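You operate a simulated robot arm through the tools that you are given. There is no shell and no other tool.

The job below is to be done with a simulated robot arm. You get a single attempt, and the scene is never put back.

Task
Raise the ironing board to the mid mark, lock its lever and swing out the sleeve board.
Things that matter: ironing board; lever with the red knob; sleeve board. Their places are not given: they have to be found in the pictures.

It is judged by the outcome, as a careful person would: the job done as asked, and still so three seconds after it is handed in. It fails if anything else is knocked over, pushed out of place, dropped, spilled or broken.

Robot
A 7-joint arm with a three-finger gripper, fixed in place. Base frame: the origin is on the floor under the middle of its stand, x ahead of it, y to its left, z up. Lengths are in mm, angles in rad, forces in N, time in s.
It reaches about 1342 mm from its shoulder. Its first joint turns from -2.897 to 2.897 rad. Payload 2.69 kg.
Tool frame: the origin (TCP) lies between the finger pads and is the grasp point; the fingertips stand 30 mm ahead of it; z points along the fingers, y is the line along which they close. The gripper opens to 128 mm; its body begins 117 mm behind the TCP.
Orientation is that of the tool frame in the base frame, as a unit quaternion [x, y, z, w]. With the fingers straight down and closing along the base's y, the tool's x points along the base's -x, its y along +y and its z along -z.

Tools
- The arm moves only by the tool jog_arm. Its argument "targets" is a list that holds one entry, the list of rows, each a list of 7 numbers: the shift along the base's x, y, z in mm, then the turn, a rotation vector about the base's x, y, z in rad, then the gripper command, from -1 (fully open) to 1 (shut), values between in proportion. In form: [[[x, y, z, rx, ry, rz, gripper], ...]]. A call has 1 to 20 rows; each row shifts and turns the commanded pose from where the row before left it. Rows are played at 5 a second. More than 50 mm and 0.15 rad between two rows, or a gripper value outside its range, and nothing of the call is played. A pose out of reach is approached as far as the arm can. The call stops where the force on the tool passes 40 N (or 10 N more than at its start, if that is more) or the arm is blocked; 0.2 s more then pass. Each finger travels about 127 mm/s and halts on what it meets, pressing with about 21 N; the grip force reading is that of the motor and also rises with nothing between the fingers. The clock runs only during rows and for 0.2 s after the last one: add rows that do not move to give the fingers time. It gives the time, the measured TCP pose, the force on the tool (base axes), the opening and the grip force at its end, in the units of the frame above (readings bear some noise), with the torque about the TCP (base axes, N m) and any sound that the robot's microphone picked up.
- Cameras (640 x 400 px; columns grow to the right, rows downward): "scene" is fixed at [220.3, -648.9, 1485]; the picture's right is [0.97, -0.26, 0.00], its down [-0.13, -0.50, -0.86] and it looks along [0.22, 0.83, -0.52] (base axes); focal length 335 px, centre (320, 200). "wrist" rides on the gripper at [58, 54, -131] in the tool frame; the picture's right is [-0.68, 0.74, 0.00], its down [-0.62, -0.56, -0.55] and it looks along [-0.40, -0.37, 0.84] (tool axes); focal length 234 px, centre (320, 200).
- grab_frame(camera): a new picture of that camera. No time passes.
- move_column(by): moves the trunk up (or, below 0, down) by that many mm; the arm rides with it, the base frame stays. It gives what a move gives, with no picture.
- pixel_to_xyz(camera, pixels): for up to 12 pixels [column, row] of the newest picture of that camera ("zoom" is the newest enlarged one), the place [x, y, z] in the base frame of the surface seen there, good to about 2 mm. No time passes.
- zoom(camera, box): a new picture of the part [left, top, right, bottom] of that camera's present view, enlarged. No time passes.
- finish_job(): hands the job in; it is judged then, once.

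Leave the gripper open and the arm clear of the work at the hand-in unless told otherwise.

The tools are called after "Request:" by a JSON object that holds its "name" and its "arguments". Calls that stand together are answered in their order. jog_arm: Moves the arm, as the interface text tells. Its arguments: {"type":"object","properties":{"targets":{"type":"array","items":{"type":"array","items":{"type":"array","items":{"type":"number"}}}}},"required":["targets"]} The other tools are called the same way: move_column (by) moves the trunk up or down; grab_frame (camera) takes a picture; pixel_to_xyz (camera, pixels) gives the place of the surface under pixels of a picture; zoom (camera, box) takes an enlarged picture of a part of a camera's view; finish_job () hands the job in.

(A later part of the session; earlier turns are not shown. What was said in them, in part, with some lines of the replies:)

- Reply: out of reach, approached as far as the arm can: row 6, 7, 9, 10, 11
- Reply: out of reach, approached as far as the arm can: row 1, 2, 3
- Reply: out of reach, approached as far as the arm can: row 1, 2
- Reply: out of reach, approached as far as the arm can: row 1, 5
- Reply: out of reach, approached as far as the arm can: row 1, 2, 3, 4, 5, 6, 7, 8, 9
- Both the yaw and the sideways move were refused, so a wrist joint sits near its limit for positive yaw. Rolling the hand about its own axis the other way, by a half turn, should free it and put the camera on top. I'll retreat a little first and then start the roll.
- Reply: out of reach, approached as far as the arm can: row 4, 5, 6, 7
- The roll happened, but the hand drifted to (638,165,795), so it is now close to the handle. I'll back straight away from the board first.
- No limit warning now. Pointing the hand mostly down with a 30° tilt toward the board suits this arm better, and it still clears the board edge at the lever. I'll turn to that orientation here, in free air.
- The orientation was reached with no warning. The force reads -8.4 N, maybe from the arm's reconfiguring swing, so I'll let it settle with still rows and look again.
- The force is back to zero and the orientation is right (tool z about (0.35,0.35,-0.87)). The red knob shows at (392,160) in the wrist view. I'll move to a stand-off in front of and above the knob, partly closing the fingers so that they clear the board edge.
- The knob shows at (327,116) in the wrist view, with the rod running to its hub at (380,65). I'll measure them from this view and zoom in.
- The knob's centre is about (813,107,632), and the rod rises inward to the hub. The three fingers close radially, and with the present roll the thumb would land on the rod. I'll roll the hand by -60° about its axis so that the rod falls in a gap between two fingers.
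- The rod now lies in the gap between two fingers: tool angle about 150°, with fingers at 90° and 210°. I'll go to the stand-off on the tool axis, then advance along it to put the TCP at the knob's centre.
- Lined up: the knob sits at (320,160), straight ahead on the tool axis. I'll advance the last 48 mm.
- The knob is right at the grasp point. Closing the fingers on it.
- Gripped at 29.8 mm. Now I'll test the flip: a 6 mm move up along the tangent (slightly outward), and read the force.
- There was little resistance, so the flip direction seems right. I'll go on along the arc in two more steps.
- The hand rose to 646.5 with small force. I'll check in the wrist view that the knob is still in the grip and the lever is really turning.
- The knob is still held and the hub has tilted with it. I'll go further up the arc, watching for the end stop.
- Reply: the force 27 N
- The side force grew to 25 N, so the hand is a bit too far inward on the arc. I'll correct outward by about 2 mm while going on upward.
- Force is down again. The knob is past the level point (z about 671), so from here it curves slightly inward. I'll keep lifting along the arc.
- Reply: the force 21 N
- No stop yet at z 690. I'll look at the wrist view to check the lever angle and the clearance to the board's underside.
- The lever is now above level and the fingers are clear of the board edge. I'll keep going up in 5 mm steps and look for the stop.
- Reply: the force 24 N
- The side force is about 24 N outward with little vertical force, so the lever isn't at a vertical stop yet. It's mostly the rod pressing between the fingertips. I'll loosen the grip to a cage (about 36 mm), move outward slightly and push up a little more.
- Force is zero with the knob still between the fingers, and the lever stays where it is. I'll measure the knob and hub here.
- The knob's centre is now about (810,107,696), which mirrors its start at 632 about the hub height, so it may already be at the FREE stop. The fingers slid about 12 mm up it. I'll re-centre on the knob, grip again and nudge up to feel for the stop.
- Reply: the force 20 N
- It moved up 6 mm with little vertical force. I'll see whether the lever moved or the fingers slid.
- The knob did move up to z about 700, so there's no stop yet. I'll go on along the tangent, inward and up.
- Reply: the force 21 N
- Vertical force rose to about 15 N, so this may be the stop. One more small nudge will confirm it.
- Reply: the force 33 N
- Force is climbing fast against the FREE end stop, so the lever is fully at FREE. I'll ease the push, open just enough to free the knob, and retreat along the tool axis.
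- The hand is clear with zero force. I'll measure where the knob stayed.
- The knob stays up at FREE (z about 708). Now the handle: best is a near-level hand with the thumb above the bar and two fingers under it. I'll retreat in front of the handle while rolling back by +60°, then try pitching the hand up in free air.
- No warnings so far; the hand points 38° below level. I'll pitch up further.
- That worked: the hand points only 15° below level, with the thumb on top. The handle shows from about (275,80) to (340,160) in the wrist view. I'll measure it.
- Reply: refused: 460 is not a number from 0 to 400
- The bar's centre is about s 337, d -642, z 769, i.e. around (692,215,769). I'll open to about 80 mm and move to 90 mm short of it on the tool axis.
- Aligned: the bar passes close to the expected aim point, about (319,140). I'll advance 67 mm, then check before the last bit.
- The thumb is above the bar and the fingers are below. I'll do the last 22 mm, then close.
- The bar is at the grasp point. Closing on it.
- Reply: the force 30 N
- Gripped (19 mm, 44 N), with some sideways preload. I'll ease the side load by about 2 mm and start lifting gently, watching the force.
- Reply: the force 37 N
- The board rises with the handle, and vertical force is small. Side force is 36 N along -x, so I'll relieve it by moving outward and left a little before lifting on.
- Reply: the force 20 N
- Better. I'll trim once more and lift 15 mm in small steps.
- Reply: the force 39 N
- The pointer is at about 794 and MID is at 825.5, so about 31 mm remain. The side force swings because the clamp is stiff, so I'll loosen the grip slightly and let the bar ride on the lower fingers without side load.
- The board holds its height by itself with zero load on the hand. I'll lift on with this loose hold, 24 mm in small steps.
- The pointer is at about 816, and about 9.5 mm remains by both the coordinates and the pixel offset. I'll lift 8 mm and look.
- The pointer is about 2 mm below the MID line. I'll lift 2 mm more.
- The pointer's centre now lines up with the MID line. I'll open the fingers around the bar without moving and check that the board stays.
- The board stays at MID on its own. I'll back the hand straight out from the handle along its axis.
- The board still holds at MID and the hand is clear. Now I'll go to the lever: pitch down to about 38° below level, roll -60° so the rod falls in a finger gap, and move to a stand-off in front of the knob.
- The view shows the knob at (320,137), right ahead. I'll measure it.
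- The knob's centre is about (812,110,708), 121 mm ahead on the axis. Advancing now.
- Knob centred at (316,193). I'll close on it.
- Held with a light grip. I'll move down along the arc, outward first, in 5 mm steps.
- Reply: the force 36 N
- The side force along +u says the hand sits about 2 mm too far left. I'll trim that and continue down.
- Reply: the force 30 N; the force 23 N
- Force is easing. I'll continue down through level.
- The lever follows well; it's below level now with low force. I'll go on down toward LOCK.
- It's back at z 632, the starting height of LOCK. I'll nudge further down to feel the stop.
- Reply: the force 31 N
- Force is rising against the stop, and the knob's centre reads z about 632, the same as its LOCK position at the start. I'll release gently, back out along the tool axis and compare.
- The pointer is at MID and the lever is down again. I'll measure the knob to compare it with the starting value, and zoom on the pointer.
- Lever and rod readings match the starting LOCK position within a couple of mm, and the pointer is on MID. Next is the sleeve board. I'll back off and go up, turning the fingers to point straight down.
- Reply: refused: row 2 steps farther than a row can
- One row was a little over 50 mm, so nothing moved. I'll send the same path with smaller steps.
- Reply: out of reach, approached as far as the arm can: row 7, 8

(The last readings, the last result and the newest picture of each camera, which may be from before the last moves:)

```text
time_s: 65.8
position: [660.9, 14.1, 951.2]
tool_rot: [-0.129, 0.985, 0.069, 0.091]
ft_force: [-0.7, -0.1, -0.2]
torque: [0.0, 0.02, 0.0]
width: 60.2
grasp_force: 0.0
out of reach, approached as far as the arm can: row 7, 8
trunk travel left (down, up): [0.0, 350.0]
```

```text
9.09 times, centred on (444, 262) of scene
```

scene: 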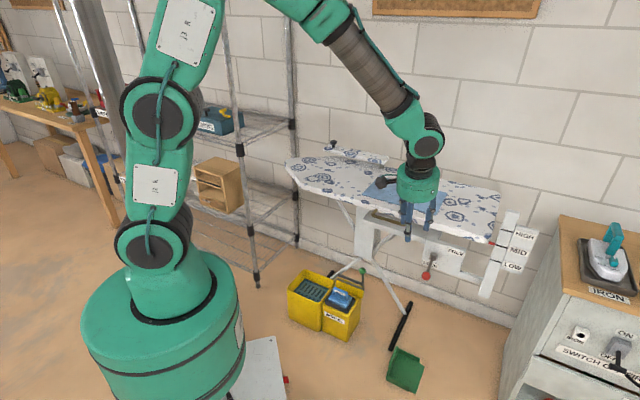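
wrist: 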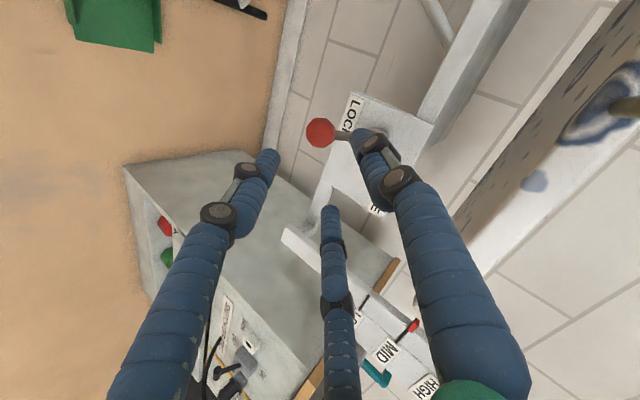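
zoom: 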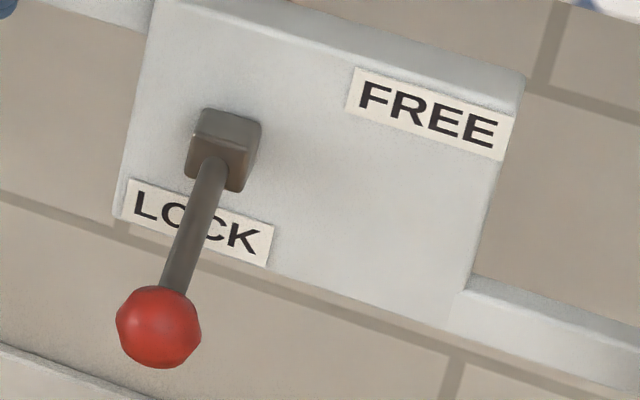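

Lever zoom: the knob sits at (158,327) against (158,331) at the start, under 2 mm different, so it's at LOCK. Now I'll go up and travel over the board toward the sleeve board at z above 1000.

Request:
{"name": "jog_arm", "arguments": {"targets": [[[0, 15, 40, 0, 0, 0, 0.06], [0, 25, 40, 0, 0, 0, 0.06], [0, 45, 10, 0, 0, 0, 0.06], [0, 45, 0, 0, 0, 0, 0.06], [0, 45, 0, 0, 0, 0, 0.06], [0, 45, 0, 0, 0, 0, 0.06], [0, 45, 0, 0, 0, 0, 0.06], [0, 45, 0, 0, 0, 0, 0.06], [0, 45, 0, -0.0925, 0.092, 0, 0.06], [0, 45, 0, -0.0925, 0.092, 0, 0.06], [0, 45, 0, 0, 0, 0, 0.06], [0, 45, 0, 0, 0, 0, 0.06], [0, 0, 0, 0, 0, 0, 0.06]]]}}

Request:
{"name": "grab_frame", "arguments": {"camera": "scene"}}

Request:
{"name": "grab_frame", "arguments": {"camera": "wrist"}}

```text
time_s: 68.5
position: [601.3, 258.2, 860.3]
tool_rot: [-0.129, 0.985, 0.073, 0.091]
ft_force: [0.2, -0.6, 0.0]
torque: [0.03, 0.01, 0.0]
width: 60.1
grasp_force: 0.1
out of reach, approached as far as the arm can: row 1, 2, 3, 4, 5, 6, 7, 8, 9, 10, 11, 12
trunk travel left (down, up): [0.0, 350.0]
```

```text
taken
```

scene: 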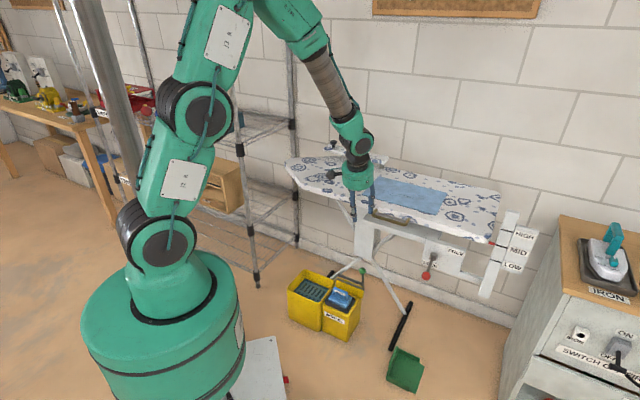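

```text
taken
```

wrist: 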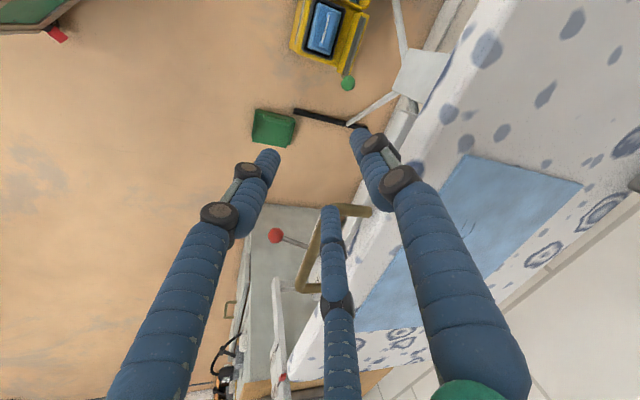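

That went wrong: the arm hit a wrist limit again and sank to z 860 near the board edge, though force is zero. I'll back away outward and up while yawing the hand negative, which is the free direction.

Request:
{"name": "jog_arm", "arguments": {"targets": [[[-15, -20, 10, 0, 0, -0.13, 0.06], [-15, -20, 10, 0, 0, -0.13, 0.06], [0, 0, 10, 0, 0, -0.13, 0.06], [0, 0, 0, 0, 0, 0, 0.06]]]}}

Request:
{"name": "grab_frame", "arguments": {"camera": "scene"}}

```text
time_s: 69.5
position: [600.6, 50.1, 885.7]
tool_rot: [0.039, 0.992, 0.058, 0.102]
ft_force: [-0.8, -1.7, 0.4]
torque: [0.16, -0.04, 0.07]
width: 59.9
grasp_force: 0.0
out of reach, approached as far as the arm can: row 1, 2, 3
trunk travel left (down, up): [0.0, 350.0]
```

```text
taken
```

scene: 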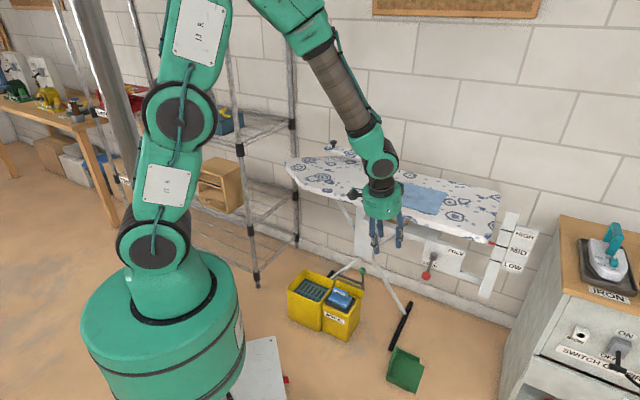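

It moved further back than asked but is in safe, free space. I'll continue the negative yaw in place until the limit warnings stop.

Request:
{"name": "jog_arm", "arguments": {"targets": [[[0, 0, 0, 0, 0, -0.13, 0.06], [0, 0, 0, 0, 0, -0.13, 0.06], [0, 0, 0, 0, 0, -0.13, 0.06], [0, 0, 0, 0, 0, 0, 0.06], [0, 0, 10, 0, 0, 0, 0.06], [0, 0, 0, 0, 0, 0, 0.06]]]}}

```text
time_s: 71.0
position: [599.9, 51.5, 895.2]
tool_rot: [0.039, 0.992, 0.059, 0.103]
ft_force: [-0.6, 0.2, 0.5]
torque: [0.0, 0.01, 0.03]
width: 60.4
grasp_force: 0.0
out of reach, approached as far as the arm can: row 1, 2, 3
trunk travel left (down, up): [0.0, 350.0]
```

Now negative yaw is refused, so the wrist's roll joint sits at its lower end for a fingers-down hand. Yaw must go positive here and grow with the base turn. I'll yaw +90° in place and bring the fingers fully vertical.

Request:
{"name": "jog_arm", "arguments": {"targets": [[[0, 0, 0, 0, 0, 0.13, 0.06], [0, 0, 0, 0, 0, 0.13, 0.06], [0, 0, 0, 0, 0, 0.13, 0.06], [0, 0, 0, 0, 0, 0.13, 0.06], [0, 0, 0, 0, 0, 0.13, 0.06], [0, 0, 0, 0, 0, 0.13, 0.06], [0, 0, 0, 0, 0, 0, 0.06]]]}}

```text
time_s: 72.5
position: [600.3, 54.6, 894.6]
tool_rot: [-0.342, 0.933, 0.091, 0.073]
ft_force: [0.0, 0.4, 0.0]
torque: [-0.02, -0.05, 0.01]
width: 60.2
grasp_force: 0.1
trunk travel left (down, up): [0.0, 350.0]
```

No warnings now. I'll straighten the tilt, continue yawing, and climb to z about 1040.

Request:
{"name": "jog_arm", "arguments": {"targets": [[[0, 0, 10, -0.111, 0.0375, 0, 0.06], [0, 0, 10, -0.111, 0.0375, 0, 0.06], [0, 0, 25, 0, 0, 0.13, 0.06], [0, 0, 25, 0, 0, 0.13, 0.06], [0, 0, 25, 0, 0, 0.13, 0.06], [0, 0, 25, 0, 0, 0.13, 0.06], [0, 0, 25, 0, 0, 0.13, 0.06], [0, 0, 0, 0, 0, 0, 0.06]]]}}

```text
time_s: 74.3
position: [554.4, 55.8, 898.0]
tool_rot: [-0.606, 0.79, 0.084, 0.034]
ft_force: [-0.1, 0.4, -0.1]
torque: [0.0, 0.01, 0.02]
width: 60.1
grasp_force: 0.0
out of reach, approached as far as the arm can: row 1, 2, 4, 5, 6, 7
trunk travel left (down, up): [0.0, 350.0]
```

It got stuck again with a 10° tilt left and no climb. I'll look at the arm's shape.

Request:
{"name": "grab_frame", "arguments": {"camera": "scene"}}

Request:
{"name": "grab_frame", "arguments": {"camera": "wrist"}}

```text
taken
```

scene: 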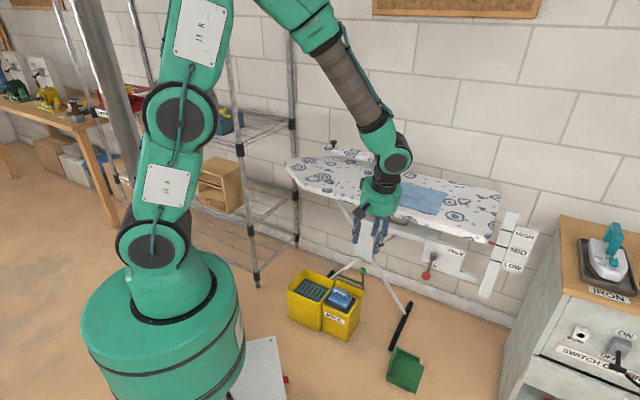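

```text
taken
```

wrist: 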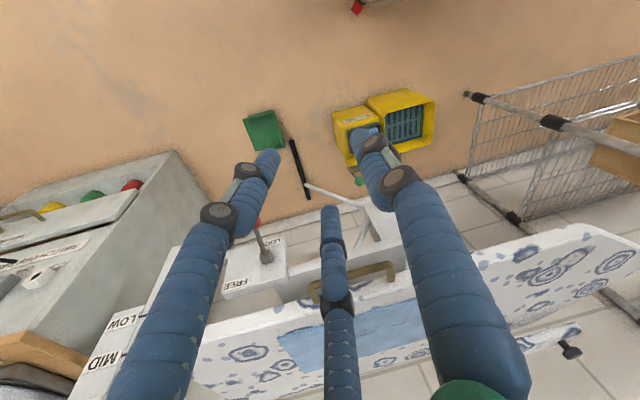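

I'll measure some points along the forearm and hand to understand which joint is limiting.

Request:
{"name": "pixel_to_xyz", "arguments": {"camera": "scene", "pixels": [[330, 60], [360, 110], [300, 15], [395, 165], [378, 195], [180, 110], [150, 250], [200, 30], [165, 185]]}}

```text
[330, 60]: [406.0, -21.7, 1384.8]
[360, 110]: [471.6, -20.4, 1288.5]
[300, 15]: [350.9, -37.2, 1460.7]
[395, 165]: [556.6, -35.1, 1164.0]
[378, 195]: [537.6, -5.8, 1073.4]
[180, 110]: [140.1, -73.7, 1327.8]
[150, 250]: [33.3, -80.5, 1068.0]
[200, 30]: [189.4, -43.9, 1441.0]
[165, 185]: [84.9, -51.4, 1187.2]
```

The forearm leans about 35° and the hand is in the flipped-wrist branch, where an exactly vertical hand isn't reachable and about 14° of lean to the arm's left is. A lean of that size is fine for caging the sleeve knob. I'll set that lean and then climb.

Request:
{"name": "jog_arm", "arguments": {"targets": [[[0, 0, 0, 0.028, 0.111, 0.018, 0.06], [0, 0, 20, 0, 0, 0, 0.06], [0, 0, 20, 0, 0, 0, 0.06], [0, 0, 20, 0, 0, 0, 0.06], [0, 0, 20, 0, 0, 0, 0.06], [0, 0, 0, 0, 0, 0, 0.06]]]}}

```text
time_s: 75.8
position: [518.6, 56.3, 897.2]
tool_rot: [-0.623, 0.771, 0.13, -0.004]
ft_force: [1.0, 0.9, 0.5]
torque: [0.01, -0.03, 0.04]
width: 59.9
grasp_force: 0.1
out of reach, approached as far as the arm can: row 1, 2, 3, 4, 5
trunk travel left (down, up): [0.0, 350.0]
```

Climbing is refused here, so I'll use the trunk to raise the whole arm by 130 mm instead (TCP to about z 1027). The space above is clear.

Request:
{"name": "move_column", "arguments": {"by": 130}}

Request:
{"name": "grab_frame", "arguments": {"camera": "scene"}}

```text
time_s: 77.3
position: [519.5, 57.9, 1027.4]
tool_rot: [-0.624, 0.771, 0.129, -0.002]
ft_force: [-0.1, 0.0, 0.3]
torque: [0.0, -0.01, 0.01]
width: 60.4
grasp_force: 0.1
trunk travel left (down, up): [-130.0, 220.0]
```

```text
taken
```

scene: 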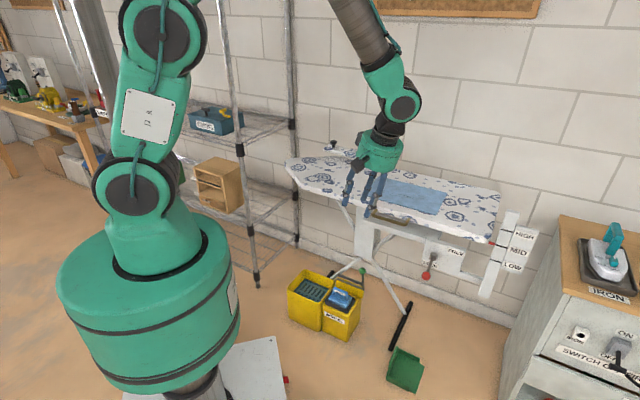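

Up at z 1027. Now a pure turn of the base joint: I'll rotate the TCP about the origin by about 41° with the hand yawing equally, so only joint 1 needs to move.

Request:
{"name": "jog_arm", "arguments": {"targets": [[[-7.3, 46.5, 0, 0, 0, 0.09, 0.06], [-11.5, 45.6, 0, 0, 0, 0.09, 0.06], [-15.5, 44.4, 0, 0, 0, 0.09, 0.06], [-19.4, 42.8, 0, 0, 0, 0.09, 0.06], [-23.2, 40.9, 0, 0, 0, 0.09, 0.06], [-26.8, 38.6, 0, 0, 0, 0.09, 0.06], [-30.1, 36.1, 0, 0, 0, 0.09, 0.06], [-33.3, 33.2, 0, 0, 0, 0.09, 0.06], [0, 0, 0, 0, 0, 0, 0.06]]]}}

Request:
{"name": "grab_frame", "arguments": {"camera": "scene"}}

```text
time_s: 79.3
position: [352.6, 384.9, 1027.4]
tool_rot: [0.855, -0.502, -0.12, 0.049]
ft_force: [0.0, 0.0, 0.1]
torque: [-0.01, -0.03, 0.0]
width: 60.4
grasp_force: 0.0
trunk travel left (down, up): [-130.0, 220.0]
```

```text
taken
```

scene: 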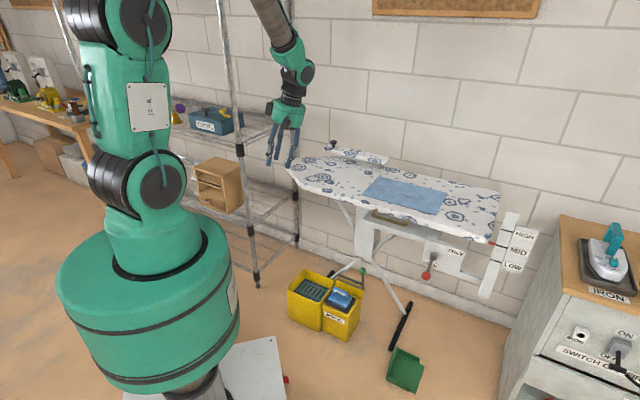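

The pure base turn worked. Now the sleeve board is in full view. I'll zoom and measure it at its new height.

Request:
{"name": "zoom", "arguments": {"camera": "scene", "box": [310, 130, 400, 180]}}

Request:
{"name": "pixel_to_xyz", "arguments": {"camera": "zoom", "pixels": [[168, 75], [168, 88], [145, 90], [190, 90], [168, 115], [130, 150], [100, 135], [550, 215], [495, 240], [470, 258], [300, 165], [530, 190]]}}

```text
7.11 times, centred on (355, 155) of scene
```

zoom: 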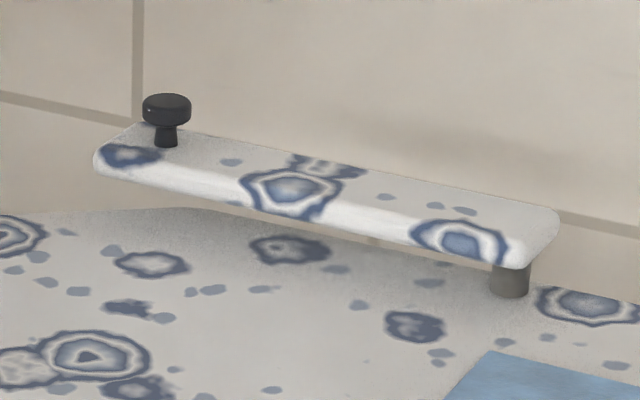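

```text
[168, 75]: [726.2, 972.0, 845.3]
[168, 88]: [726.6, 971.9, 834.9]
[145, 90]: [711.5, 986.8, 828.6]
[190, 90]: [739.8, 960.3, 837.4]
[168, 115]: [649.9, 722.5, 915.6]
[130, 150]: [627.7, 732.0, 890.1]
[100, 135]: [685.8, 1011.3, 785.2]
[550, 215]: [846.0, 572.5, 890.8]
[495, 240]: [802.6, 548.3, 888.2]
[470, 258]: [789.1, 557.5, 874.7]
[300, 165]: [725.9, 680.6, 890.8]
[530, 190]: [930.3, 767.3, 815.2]
```

Request:
{"name": "pixel_to_xyz", "arguments": {"camera": "zoom", "pixels": [[165, 98], [146, 108], [189, 110], [166, 124], [166, 140], [160, 147], [110, 160], [128, 128], [540, 205], [520, 262], [510, 285], [500, 220]]}}

```text
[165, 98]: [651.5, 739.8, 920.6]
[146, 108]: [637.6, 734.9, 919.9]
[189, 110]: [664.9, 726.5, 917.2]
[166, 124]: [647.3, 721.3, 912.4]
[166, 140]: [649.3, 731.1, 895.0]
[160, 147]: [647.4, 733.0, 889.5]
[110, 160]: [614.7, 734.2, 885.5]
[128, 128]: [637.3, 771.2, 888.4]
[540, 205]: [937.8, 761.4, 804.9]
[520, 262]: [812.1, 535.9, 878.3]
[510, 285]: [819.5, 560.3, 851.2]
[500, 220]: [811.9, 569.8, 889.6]
```

Knob axis about (649,731), cap z 905–921; pivot about (817,562), swing radius about 238. I'll reach out radially at z 1027 toward a point over the knob, in two stages.

Request:
{"name": "jog_arm", "arguments": {"targets": [[[28, 33, 0, 0, 0, 0, 0.06], [28, 33, 0, 0, 0, 0, 0.06], [28, 33, 0, 0, 0, 0, 0.06], [28, 33, 0, 0, 0, 0, 0.06], [28, 33, 0, 0, 0, 0, 0.06], [0, 0, 0, 0, 0, 0, 0.06]]]}}

Request:
{"name": "grab_frame", "arguments": {"camera": "scene"}}

```text
time_s: 80.7
position: [463.9, 524.8, 975.1]
tool_rot: [0.855, -0.502, -0.123, 0.048]
ft_force: [0.6, 0.4, -0.8]
torque: [-0.08, 0.09, 0.01]
width: 60.0
grasp_force: 0.1
out of reach, approached as far as the arm can: row 3, 4, 5
trunk travel left (down, up): [-130.0, 220.0]
```

```text
taken
```

scene: 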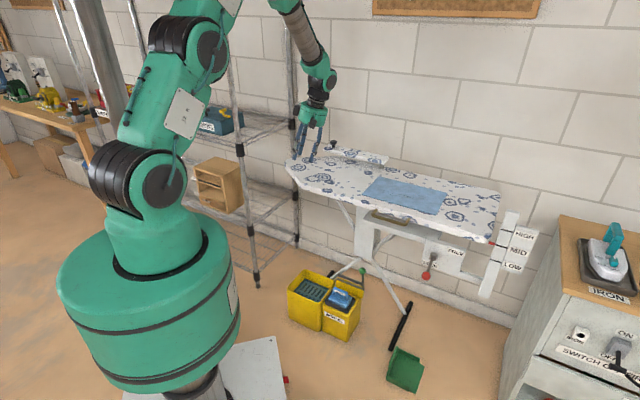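

Past a point it sank to z 975 instead of extending, so the inward lean is the limit. I'll lean the hand more outward and left in place and raise the trunk a bit to regain height.

Request:
{"name": "jog_arm", "arguments": {"targets": [[[0, 0, 0, 0.0985, -0.067, -0.029, 0.06], [0, 0, 0, 0.0985, -0.067, -0.029, 0.06], [0, 0, 0, 0, 0, 0, 0.06]]]}}

Request:
{"name": "move_column", "arguments": {"by": 60}}

```text
time_s: 81.5
position: [463.7, 524.4, 976.0]
tool_rot: [0.847, -0.514, -0.112, -0.073]
ft_force: [-0.6, 0.0, 0.3]
torque: [-0.01, -0.04, 0.02]
width: 60.2
grasp_force: 0.1
trunk travel left (down, up): [-130.0, 220.0]
```

```text
time_s: 82.5
position: [463.7, 524.0, 1034.8]
tool_rot: [0.847, -0.514, -0.113, -0.072]
ft_force: [-0.2, 0.0, 0.0]
torque: [-0.01, 0.02, -0.06]
width: 60.3
grasp_force: 0.1
trunk travel left (down, up): [-190.0, 160.0]
```

The orientation was reached without warnings and the TCP is at z 1035. I'll extend outward again.

Request:
{"name": "jog_arm", "arguments": {"targets": [[[30, 33, 0, 0, 0, 0, 0.06], [30, 33, 0, 0, 0, 0, 0.06], [30, 33, 0, 0, 0, 0, 0.06], [0, 0, 0, 0, 0, 0, 0.06]]]}}

```text
time_s: 83.5
position: [552.7, 622.9, 1036.4]
tool_rot: [0.848, -0.514, -0.112, -0.073]
ft_force: [-0.4, 0.4, 0.1]
torque: [-0.02, 0.06, 0.01]
width: 60.3
grasp_force: 0.0
trunk travel left (down, up): [-190.0, 160.0]
```

No warnings. Next I'll go to the point above the knob on the approach line, about (661,707,1030), and look through the wrist camera.

Request:
{"name": "jog_arm", "arguments": {"targets": [[[36, 28, -2, 0, 0, 0, -0.1], [36, 28, -2, 0, 0, 0, -0.1], [36, 28, -2, 0, 0, 0, -0.1], [0, 0, 0, 0, 0, 0, -0.1]]]}}

Request:
{"name": "grab_frame", "arguments": {"camera": "wrist"}}

Request:
{"name": "grab_frame", "arguments": {"camera": "scene"}}

```text
time_s: 84.5
position: [662.1, 707.9, 1026.7]
tool_rot: [0.848, -0.513, -0.113, -0.072]
ft_force: [-0.1, -0.2, 0.0]
torque: [0.0, 0.02, -0.01]
width: 70.6
grasp_force: 0.1
trunk travel left (down, up): [-190.0, 160.0]
```

```text
taken
```

wrist: 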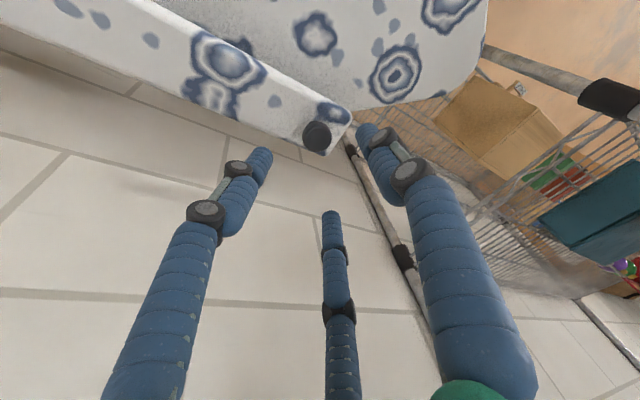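

```text
taken
```

scene: 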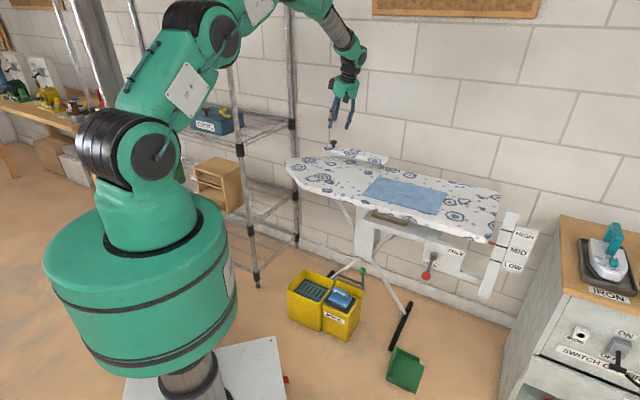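

The knob shows at (317,136), close to the aim point (319,140). I'll measure it from here.

Request:
{"name": "zoom", "arguments": {"camera": "wrist", "box": [270, 90, 370, 180]}}

Request:
{"name": "pixel_to_xyz", "arguments": {"camera": "wrist", "pixels": [[317, 132], [317, 140], [305, 136], [329, 136], [317, 124], [317, 148], [340, 115], [300, 105]]}}

```text
4.44 times, centred on (320, 135) of wrist
```

zoom: 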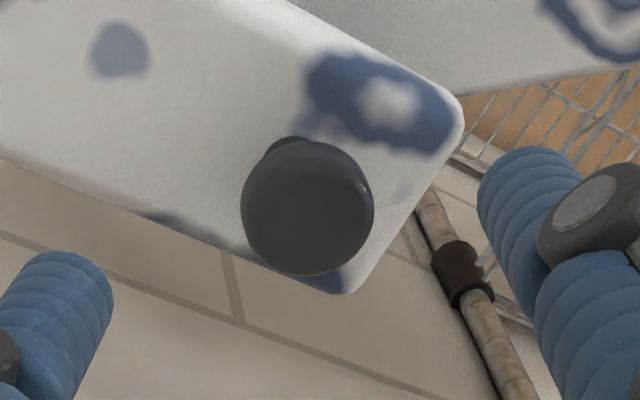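

```text
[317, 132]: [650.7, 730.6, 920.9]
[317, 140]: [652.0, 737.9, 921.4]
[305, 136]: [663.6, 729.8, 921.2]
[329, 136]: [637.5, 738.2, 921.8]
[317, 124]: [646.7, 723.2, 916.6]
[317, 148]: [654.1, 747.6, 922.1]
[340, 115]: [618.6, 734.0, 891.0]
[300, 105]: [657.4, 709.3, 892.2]
```

The knob's axis is about (651,735), top z 921. I'll descend along the approach line to TCP z 942 with the fingers around the cap, then check.

Request:
{"name": "jog_arm", "arguments": {"targets": [[[-3.6, 8.5, -28, 0, 0, 0, -0.1], [-3.6, 8.5, -28, 0, 0, 0, -0.1], [-3.6, 8.5, -28, 0, 0, 0, -0.1], [0, 0, 0, 0, 0, 0, -0.1]]]}}

Request:
{"name": "grab_frame", "arguments": {"camera": "wrist"}}

Request:
{"name": "zoom", "arguments": {"camera": "scene", "box": [300, 90, 400, 180]}}

```text
time_s: 85.5
position: [651.8, 733.2, 942.8]
tool_rot: [0.847, -0.514, -0.113, -0.072]
ft_force: [-0.2, 0.2, -0.6]
torque: [-0.02, 0.02, 0.03]
width: 70.4
grasp_force: 0.0
trunk travel left (down, up): [-190.0, 160.0]
```

```text
taken
```

wrist: 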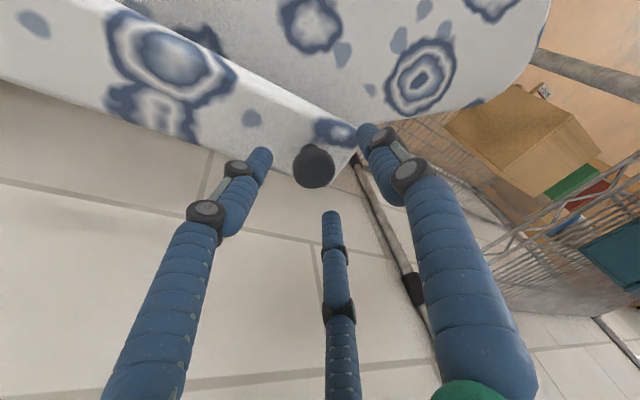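

```text
4.44 times, centred on (350, 135) of scene
```

zoom: 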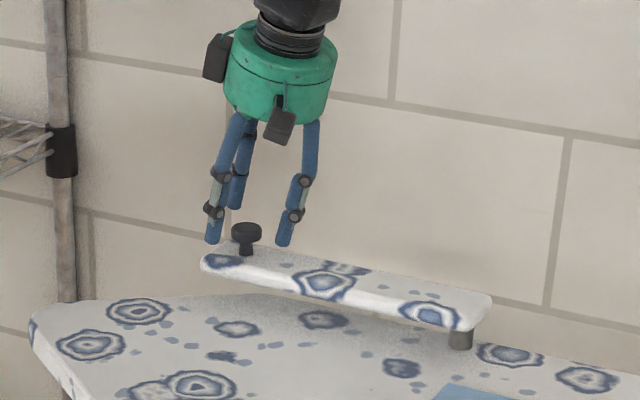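

The fingers surround the cap. I'll measure the knob's position again before closing to a cage.

Request:
{"name": "zoom", "arguments": {"camera": "wrist", "box": [270, 120, 370, 210]}}

Request:
{"name": "pixel_to_xyz", "arguments": {"camera": "wrist", "pixels": [[314, 165], [300, 165], [328, 168], [314, 150], [314, 180], [316, 172]]}}

```text
4.44 times, centred on (320, 165) of wrist
```

zoom: 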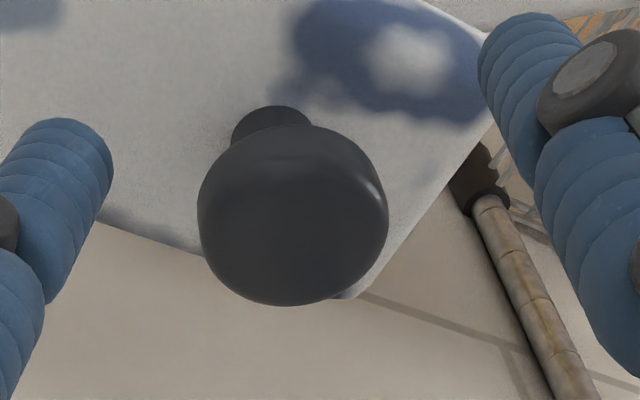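

```text
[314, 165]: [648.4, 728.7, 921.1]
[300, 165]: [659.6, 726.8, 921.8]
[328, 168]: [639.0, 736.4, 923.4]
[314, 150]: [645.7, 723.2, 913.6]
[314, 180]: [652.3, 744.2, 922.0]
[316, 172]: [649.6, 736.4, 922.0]
```

The knob's axis is within about 3.5 mm of the tool axis. I'll close to a 40 mm cage and lower 8 mm, keeping the lowest fingertip just above the sleeve's surface.

Request:
{"name": "jog_arm", "arguments": {"targets": [[[0.5, -2, 0, 0, 0, 0, 0.2], [0, 0, 0, 0, 0, 0, 0.375], [0, 0, -4, 0, 0, 0, 0.375], [0, 0, -4, 0, 0, 0, 0.375], [0, 0, 0, 0, 0, 0, 0.375]]]}}

Request:
{"name": "grab_frame", "arguments": {"camera": "wrist"}}

Request:
{"name": "zoom", "arguments": {"camera": "scene", "box": [310, 110, 370, 170]}}

```text
time_s: 86.7
position: [651.1, 728.8, 936.2]
tool_rot: [0.848, -0.513, -0.113, -0.072]
ft_force: [-0.5, 0.0, -0.9]
torque: [-0.02, 0.05, -0.05]
width: 39.9
grasp_force: 0.0
trunk travel left (down, up): [-190.0, 160.0]
```

```text
taken
```

wrist: 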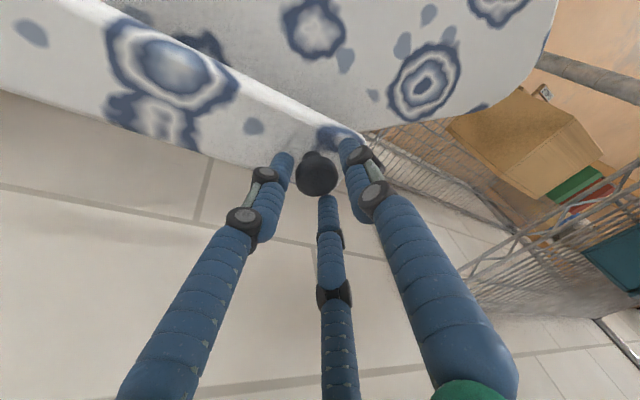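

```text
6.67 times, centred on (340, 140) of scene
```

zoom: 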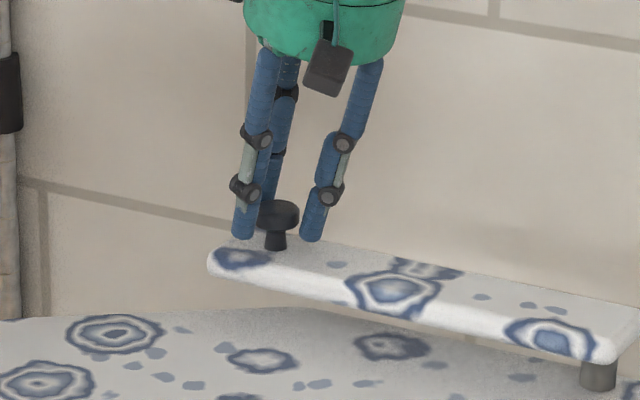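

The cap is inside the cage. I'll test the swing direction: about 17 mm toward the front of the board along the arc.

Request:
{"name": "jog_arm", "arguments": {"targets": [[[-5.9, -6, 0, 0, 0, 0, 0.375], [-5.9, -6, 0, 0, 0, 0, 0.375], [0, 0, 0, 0, 0, 0, 0.375]]]}}

Request:
{"name": "zoom", "arguments": {"camera": "scene", "box": [310, 110, 400, 180]}}

```text
time_s: 87.5
position: [639.5, 719.0, 938.6]
tool_rot: [0.847, -0.515, -0.113, -0.073]
ft_force: [-0.1, 0.7, 1.1]
torque: [0.06, 0.02, 0.02]
width: 40.8
grasp_force: 0.6
trunk travel left (down, up): [-190.0, 160.0]
```

```text
5.71 times, centred on (355, 145) of scene
```

zoom: 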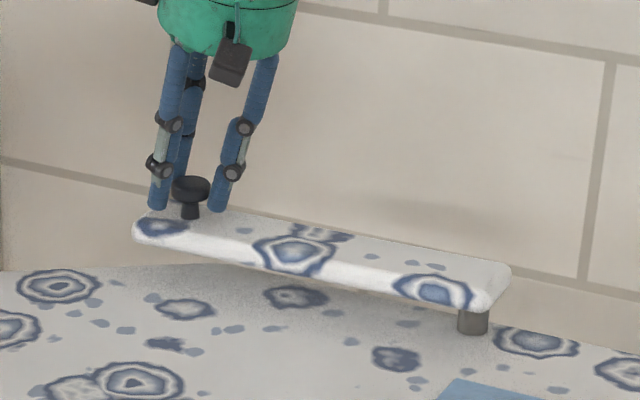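

Force is tiny. I'll measure whether the sleeve board moved.

Request:
{"name": "pixel_to_xyz", "arguments": {"camera": "zoom", "pixels": [[190, 182], [190, 190], [175, 188], [207, 188], [189, 212], [138, 240], [490, 300], [505, 270]]}}

```text
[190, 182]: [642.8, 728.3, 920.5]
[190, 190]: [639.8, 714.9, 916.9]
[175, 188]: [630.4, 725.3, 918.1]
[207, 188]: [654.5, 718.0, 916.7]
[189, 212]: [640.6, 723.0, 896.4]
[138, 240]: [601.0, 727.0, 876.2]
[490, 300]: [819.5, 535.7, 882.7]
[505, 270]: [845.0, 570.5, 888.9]
```

The knob moved with the hand to about (642,723), so the sleeve board swings toward the front freely. I'll continue along the arc around the pivot in small batches, checking height and warnings.

Request:
{"name": "jog_arm", "arguments": {"targets": [[[-8.8, -8.8, 0, 0, 0, 0, 0.375], [-7.5, -10, 0, 0, 0, 0, 0.375], [-6.9, -10.3, 0, 0, 0, 0, 0.375], [-6.4, -10.7, 0, 0, 0, 0, 0.375], [0, 0, 0, 0, 0, 0, 0.375]]]}}

Request:
{"name": "zoom", "arguments": {"camera": "scene", "box": [300, 110, 400, 190]}}

```text
time_s: 88.7
position: [611.0, 677.8, 937.2]
tool_rot: [0.847, -0.514, -0.114, -0.072]
ft_force: [-1.1, -0.4, -0.6]
torque: [0.03, -0.02, -0.01]
width: 39.8
grasp_force: 0.1
trunk travel left (down, up): [-190.0, 160.0]
```

```text
5.00 times, centred on (350, 150) of scene
```

zoom: 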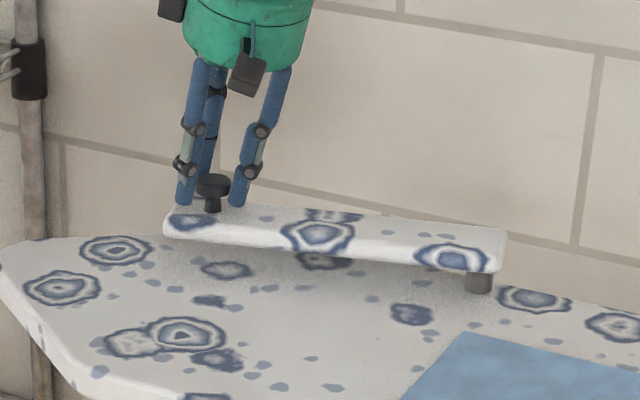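

Swinging nicely with almost no force. I'll continue along the arc.

Request:
{"name": "jog_arm", "arguments": {"targets": [[[-5.9, -11, 0, 0, 0, 0, 0.375], [-5.3, -11.3, 0, 0, 0, 0, 0.375], [-4.6, -11.6, 0, 0, 0, 0, 0.375], [-4.1, -11.7, 0, 0, 0, 0, 0.375], [-3.4, -12, 0, 0, 0, 0, 0.375], [0, 0, 0, 0, 0, 0, 0.375]]]}}

Request:
{"name": "zoom", "arguments": {"camera": "scene", "box": [290, 110, 400, 200]}}

```text
time_s: 90.1
position: [587.1, 621.0, 938.5]
tool_rot: [0.847, -0.514, -0.113, -0.074]
ft_force: [0.4, 0.4, -0.6]
torque: [0.02, 0.03, -0.01]
width: 40.3
grasp_force: 0.1
trunk travel left (down, up): [-190.0, 160.0]
```

```text
4.44 times, centred on (345, 155) of scene
```

zoom: 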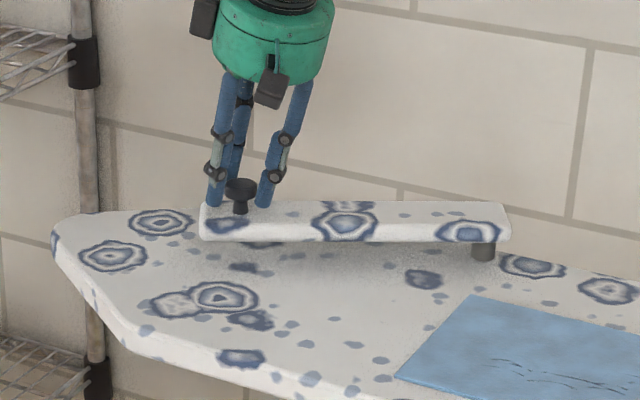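

It's following well, about 30° swung. Continuing.

Request:
{"name": "jog_arm", "arguments": {"targets": [[[-2.8, -12.2, 0, 0, 0, 0, 0.375], [-2.2, -12.2, 0, 0, 0, 0, 0.375], [-1.5, -12.4, 0, 0, 0, 0, 0.375], [-0.9, -12.4, 0, 0, 0, 0, 0.375], [-0.2, -12.5, 0, 0, 0, 0, 0.375], [0, 0, 0, 0, 0, 0, 0.375]]]}}

Request:
{"name": "zoom", "arguments": {"camera": "scene", "box": [290, 110, 400, 200]}}

Request:
{"name": "grab_frame", "arguments": {"camera": "wrist"}}

```text
time_s: 91.5
position: [579.5, 558.5, 937.7]
tool_rot: [0.847, -0.514, -0.113, -0.072]
ft_force: [-0.4, -0.8, -0.3]
torque: [0.01, -0.01, -0.03]
width: 39.9
grasp_force: 0.0
trunk travel left (down, up): [-190.0, 160.0]
```

```text
4.44 times, centred on (345, 155) of scene
```

zoom: 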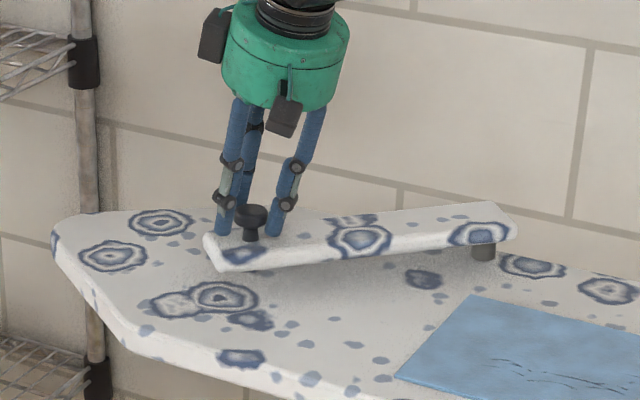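

```text
taken
```

wrist: 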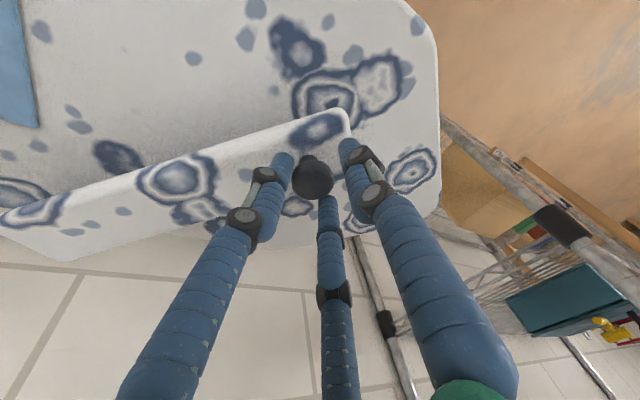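

About 45° now, all calm. Continuing past it.

Request:
{"name": "jog_arm", "arguments": {"targets": [[[0.4, -12.4, 0, 0, 0, 0, 0.375], [1.1, -12.4, 0, 0, 0, 0, 0.375], [1.8, -12.4, 0, 0, 0, 0, 0.375], [2.3, -12.2, 0, 0, 0, 0, 0.375], [3.1, -12.1, 0, 0, 0, 0, 0.375], [0, 0, 0, 0, 0, 0, 0.375]]]}}

Request:
{"name": "zoom", "arguments": {"camera": "scene", "box": [290, 110, 400, 200]}}

```text
time_s: 92.9
position: [589.2, 496.1, 937.5]
tool_rot: [0.847, -0.514, -0.113, -0.073]
ft_force: [-0.1, 1.0, -0.2]
torque: [0.02, 0.01, -0.04]
width: 40.1
grasp_force: 0.0
trunk travel left (down, up): [-190.0, 160.0]
```

```text
4.44 times, centred on (345, 155) of scene
```

zoom: 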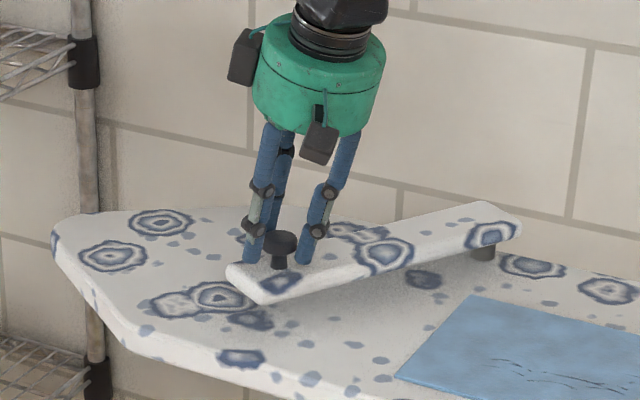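

About 60° now. Four more steps.

Request:
{"name": "jog_arm", "arguments": {"targets": [[[3.6, -11.9, 0, 0, 0, 0, 0.375], [4.3, -11.7, 0, 0, 0, 0, 0.375], [4.8, -11.5, 0, 0, 0, 0, 0.375], [5.5, -11.2, 0, 0, 0, 0, 0.375], [0, 0, 0, 0, 0, 0, 0.375]]]}}

Request:
{"name": "zoom", "arguments": {"camera": "scene", "box": [290, 110, 400, 200]}}

```text
time_s: 94.1
position: [608.2, 451.1, 937.5]
tool_rot: [0.847, -0.514, -0.113, -0.073]
ft_force: [1.0, 0.0, -0.1]
torque: [0.01, 0.0, 0.02]
width: 39.9
grasp_force: 0.1
trunk travel left (down, up): [-190.0, 160.0]
```

```text
4.44 times, centred on (345, 155) of scene
```

zoom: 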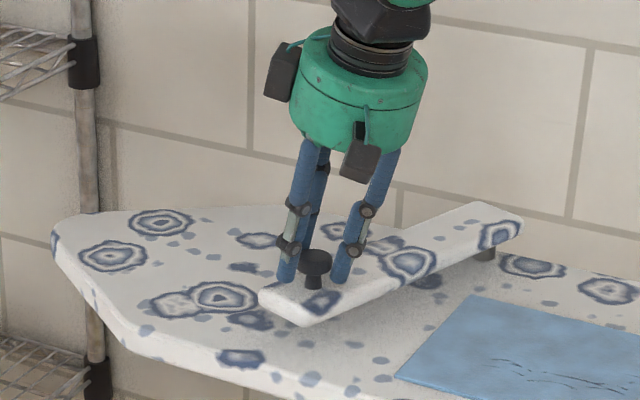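

About 72° swung, no stop yet. I'll continue to about 88°.

Request:
{"name": "jog_arm", "arguments": {"targets": [[[6, -10.9, 0, 0, 0, 0, 0.375], [6.6, -10.6, 0, 0, 0, 0, 0.375], [7.2, -10.2, 0, 0, 0, 0, 0.375], [7.7, -9.8, 0, 0, 0, 0, 0.375], [8.1, -9.4, 0, 0, 0, 0, 0.375], [0, 0, 0, 0, 0, 0, 0.375]]]}}

Request:
{"name": "zoom", "arguments": {"camera": "scene", "box": [290, 110, 420, 210]}}

Request:
{"name": "grab_frame", "arguments": {"camera": "wrist"}}

```text
time_s: 95.3
position: [636.3, 410.0, 938.8]
tool_rot: [0.848, -0.513, -0.113, -0.072]
ft_force: [-5.7, 26.7, -1.2]
torque: [0.39, 0.19, 0.13]
width: 56.6
grasp_force: 12.1
trunk travel left (down, up): [-190.0, 160.0]
stopped in row 5: the force on the tool passed its limit at 56 N (the readings are from after the stop); the commanded pose is now the measured one
```

```text
4.00 times, centred on (355, 160) of scene
```

zoom: 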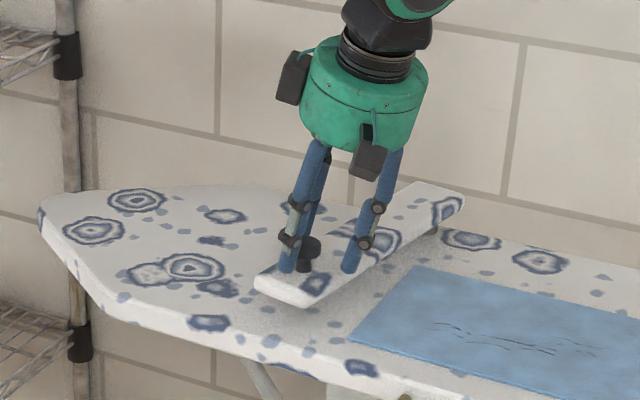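

```text
taken
```

wrist: 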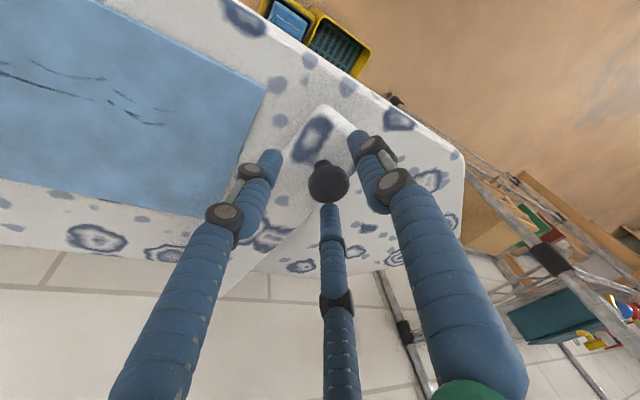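

A firm stop: the sleeve board has hit its end of travel and the call stopped. I'll measure where the knob is now.

Request:
{"name": "pixel_to_xyz", "arguments": {"camera": "wrist", "pixels": [[328, 184], [315, 184], [340, 186], [328, 195], [310, 130], [335, 110]]}}

Request:
{"name": "pixel_to_xyz", "arguments": {"camera": "zoom", "pixels": [[308, 243], [318, 250], [306, 265], [260, 280], [310, 300], [395, 190], [460, 200], [432, 228]]}}

```text
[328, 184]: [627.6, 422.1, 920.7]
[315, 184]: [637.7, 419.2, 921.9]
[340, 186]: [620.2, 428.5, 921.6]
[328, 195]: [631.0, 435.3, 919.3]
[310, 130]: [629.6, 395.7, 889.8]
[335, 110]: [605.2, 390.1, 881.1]
```

```text
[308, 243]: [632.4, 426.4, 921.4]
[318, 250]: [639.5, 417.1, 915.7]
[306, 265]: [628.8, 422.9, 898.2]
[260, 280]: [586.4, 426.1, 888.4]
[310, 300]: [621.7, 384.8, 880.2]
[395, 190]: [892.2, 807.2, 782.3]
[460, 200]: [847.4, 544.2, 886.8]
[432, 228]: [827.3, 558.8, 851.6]
```

The knob is at about (629,425), so the sleeve has swung about 82° to its stop. I'll relieve the pressure, open the fingers and rise straight up off the knob.

Request:
{"name": "jog_arm", "arguments": {"targets": [[[-2, 5, 0, 0, 0, 0, 0.2], [0, 4, 0, 0, 0, 0, -0.1], [0, 0, 0, 0, 0, 0, -0.1], [0, 0, 15, 0, 0, 0, -0.1], [0, 0, 20, 0, 0, 0, -0.1], [0, 0, 25, 0, 0, 0, -0.1], [0, 0, 30, 0, 0, 0, -0.1], [0, 0, 0, 0, 0, 0, -0.1]]]}}

Request:
{"name": "grab_frame", "arguments": {"camera": "scene"}}

```text
time_s: 97.1
position: [634.7, 415.3, 1027.3]
tool_rot: [0.847, -0.514, -0.113, -0.072]
ft_force: [0.6, 0.3, 0.2]
torque: [-0.01, 0.01, -0.01]
width: 70.3
grasp_force: 0.1
trunk travel left (down, up): [-190.0, 160.0]
```

```text
taken
```

scene: 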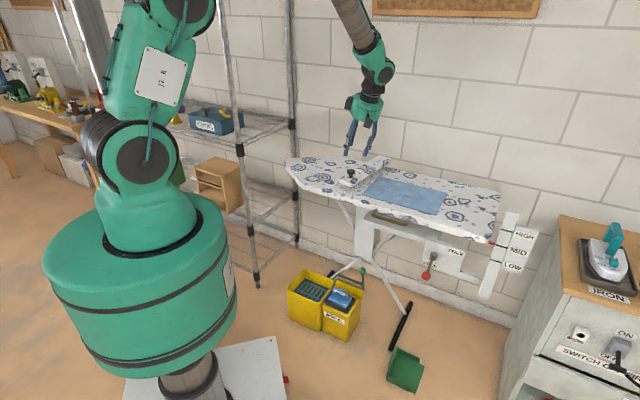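

The hand is clear above. I'll raise the trunk to get well clear, then inspect every part of the job.

Request:
{"name": "move_column", "arguments": {"by": 150}}

Request:
{"name": "zoom", "arguments": {"camera": "scene", "box": [280, 130, 440, 230]}}

Request:
{"name": "zoom", "arguments": {"camera": "scene", "box": [400, 190, 560, 310]}}

Request:
{"name": "zoom", "arguments": {"camera": "scene", "box": [480, 236, 512, 260]}}

```text
time_s: 98.8
position: [634.5, 415.3, 1175.7]
tool_rot: [0.847, -0.514, -0.114, -0.072]
ft_force: [0.2, 1.1, -0.7]
torque: [-0.01, 0.01, -0.01]
width: 70.4
grasp_force: 0.0
trunk travel left (down, up): [-340.0, 10.0]
```

```text
4.00 times, centred on (360, 180) of scene
```

zoom: 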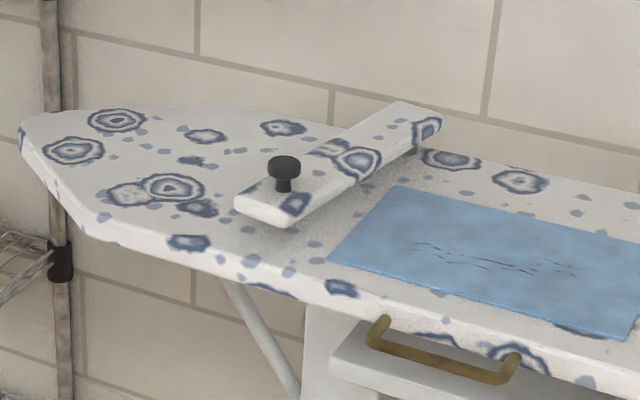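

```text
3.33 times, centred on (480, 250) of scene
```

zoom: 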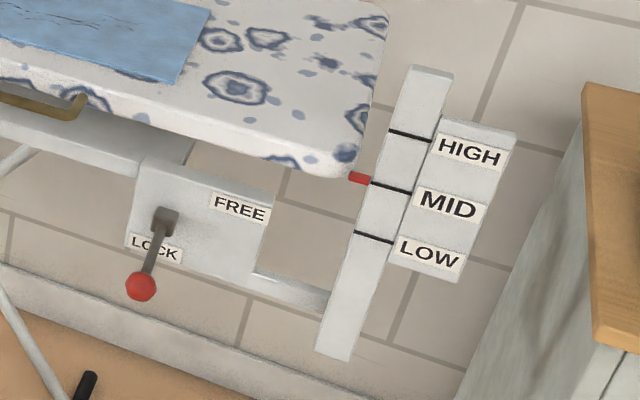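

```text
16.00 times, centred on (496, 248) of scene
```

zoom: 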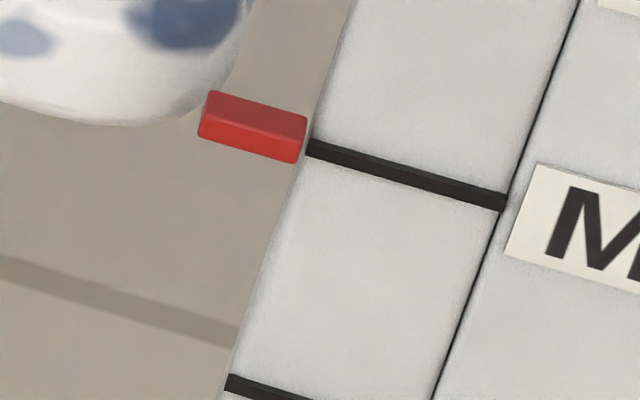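

The pointer is on MID, the lever is at LOCK as at the start, and the sleeve board stands across the board. I'll measure the sleeve knob once more to see that it stayed at its stop.

Request:
{"name": "zoom", "arguments": {"camera": "scene", "box": [320, 150, 400, 200]}}

Request:
{"name": "pixel_to_xyz", "arguments": {"camera": "zoom", "pixels": [[248, 132], [248, 175], [225, 145], [275, 145], [165, 225], [250, 260], [520, 55], [600, 85]]}}

```text
8.00 times, centred on (360, 175) of scene
```

zoom: 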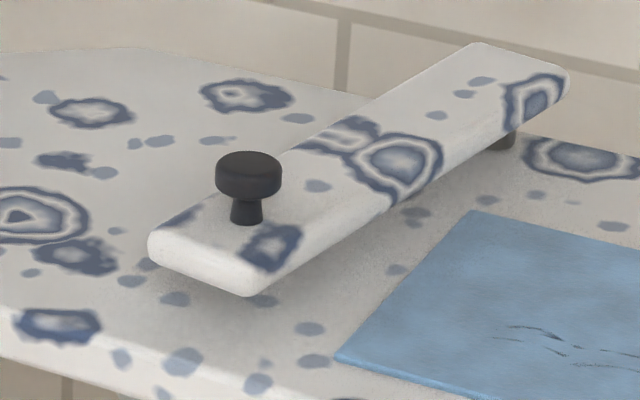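

```text
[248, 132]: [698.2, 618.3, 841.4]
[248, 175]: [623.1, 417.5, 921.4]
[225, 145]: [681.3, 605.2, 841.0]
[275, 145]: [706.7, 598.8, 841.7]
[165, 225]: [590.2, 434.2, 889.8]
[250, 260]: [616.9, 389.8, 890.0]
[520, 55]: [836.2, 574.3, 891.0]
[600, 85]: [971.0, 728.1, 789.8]
```

The sleeve board stays at its stop (knob about (627,424)). To finish, I'll open the gripper fully and swing the arm away from above the board with a pure base turn at z 1176.

Request:
{"name": "jog_arm", "arguments": {"targets": [[[23.7, -38.8, 0, 0, 0, -0.06, -0.5], [21.4, -40.1, 0, 0, 0, -0.06, -1], [19, -41.4, 0, 0, 0, -0.06, -1], [16.4, -42.4, 0, 0, 0, -0.06, -1], [13.9, -43.3, 0, 0, 0, -0.06, -1], [11.2, -44.1, 0, 0, 0, -0.06, -1], [8.6, -44.7, 0, 0, 0, -0.06, -1], [5.8, -45.1, 0, 0, 0, -0.06, -1], [3.2, -45.4, 0, 0, 0, -0.06, -1], [0.4, -45.5, 0, 0, 0, -0.06, -1], [0, 0, 0, 0, 0, 0, -1]]]}}

Request:
{"name": "grab_frame", "arguments": {"camera": "scene"}}

Request:
{"name": "zoom", "arguments": {"camera": "scene", "box": [280, 130, 540, 310]}}

```text
time_s: 101.2
position: [758.4, -15.9, 1178.1]
tool_rot: [-0.658, 0.741, 0.088, 0.103]
ft_force: [-0.3, -1.4, -0.2]
torque: [-0.02, -0.03, 0.01]
width: 127.9
grasp_force: 0.1
trunk travel left (down, up): [-340.0, 10.0]
```

```text
taken
```

scene: 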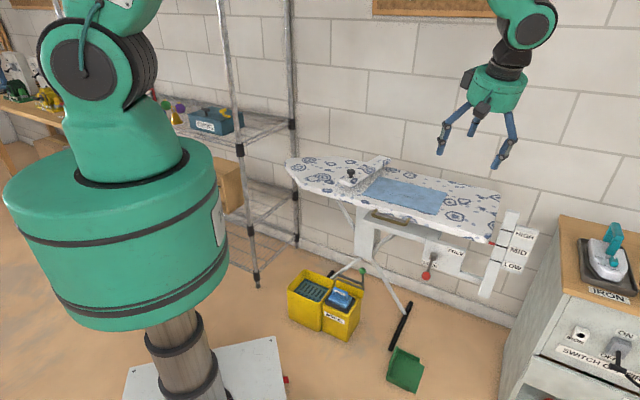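

```text
2.22 times, centred on (410, 220) of scene
```

zoom: 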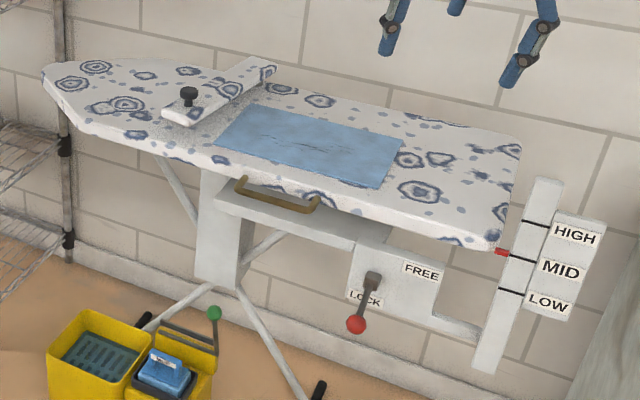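

Everything reads as asked. The pointer is on MID, the lever is down at LOCK, and the sleeve board is swung out to its stop. The cloth, bins and dustpan are where they were, and the arm is clear with the gripper open. Handing in.

Request:
{"name": "finish_job", "arguments": {}}

```text
The job is handed in.
```

The ironing board is raised to the mid mark, its lever is locked and the sleeve board is swung out. The job is handed in, and I haven't seen a verdict.

- **Height:** the red pointer lined up with the MID line to within about 1 mm. It stayed there after I let go and after the lever was locked.
- **Lever:** I lifted it to FREE so the board could rise, then pushed it back down to LOCK. Its knob ended less than 2 mm from where it started.
- **Sleeve board:** I swung it about 80° toward the front of the board, until it hit a firm stop, and it stayed there. The push against that stop peaked at 56 N before the arm halted. Nothing shifted that I could see.
- **Surroundings:** the cloth, bins and dustpan look unmoved in the last picture. The arm is in front of the board, well above it, with the gripper fully open.

The arm hit wrist limits several times and drifted off the path I commanded. Twice it came close to the handle or the board's front edge, but force readings stayed near zero each time.
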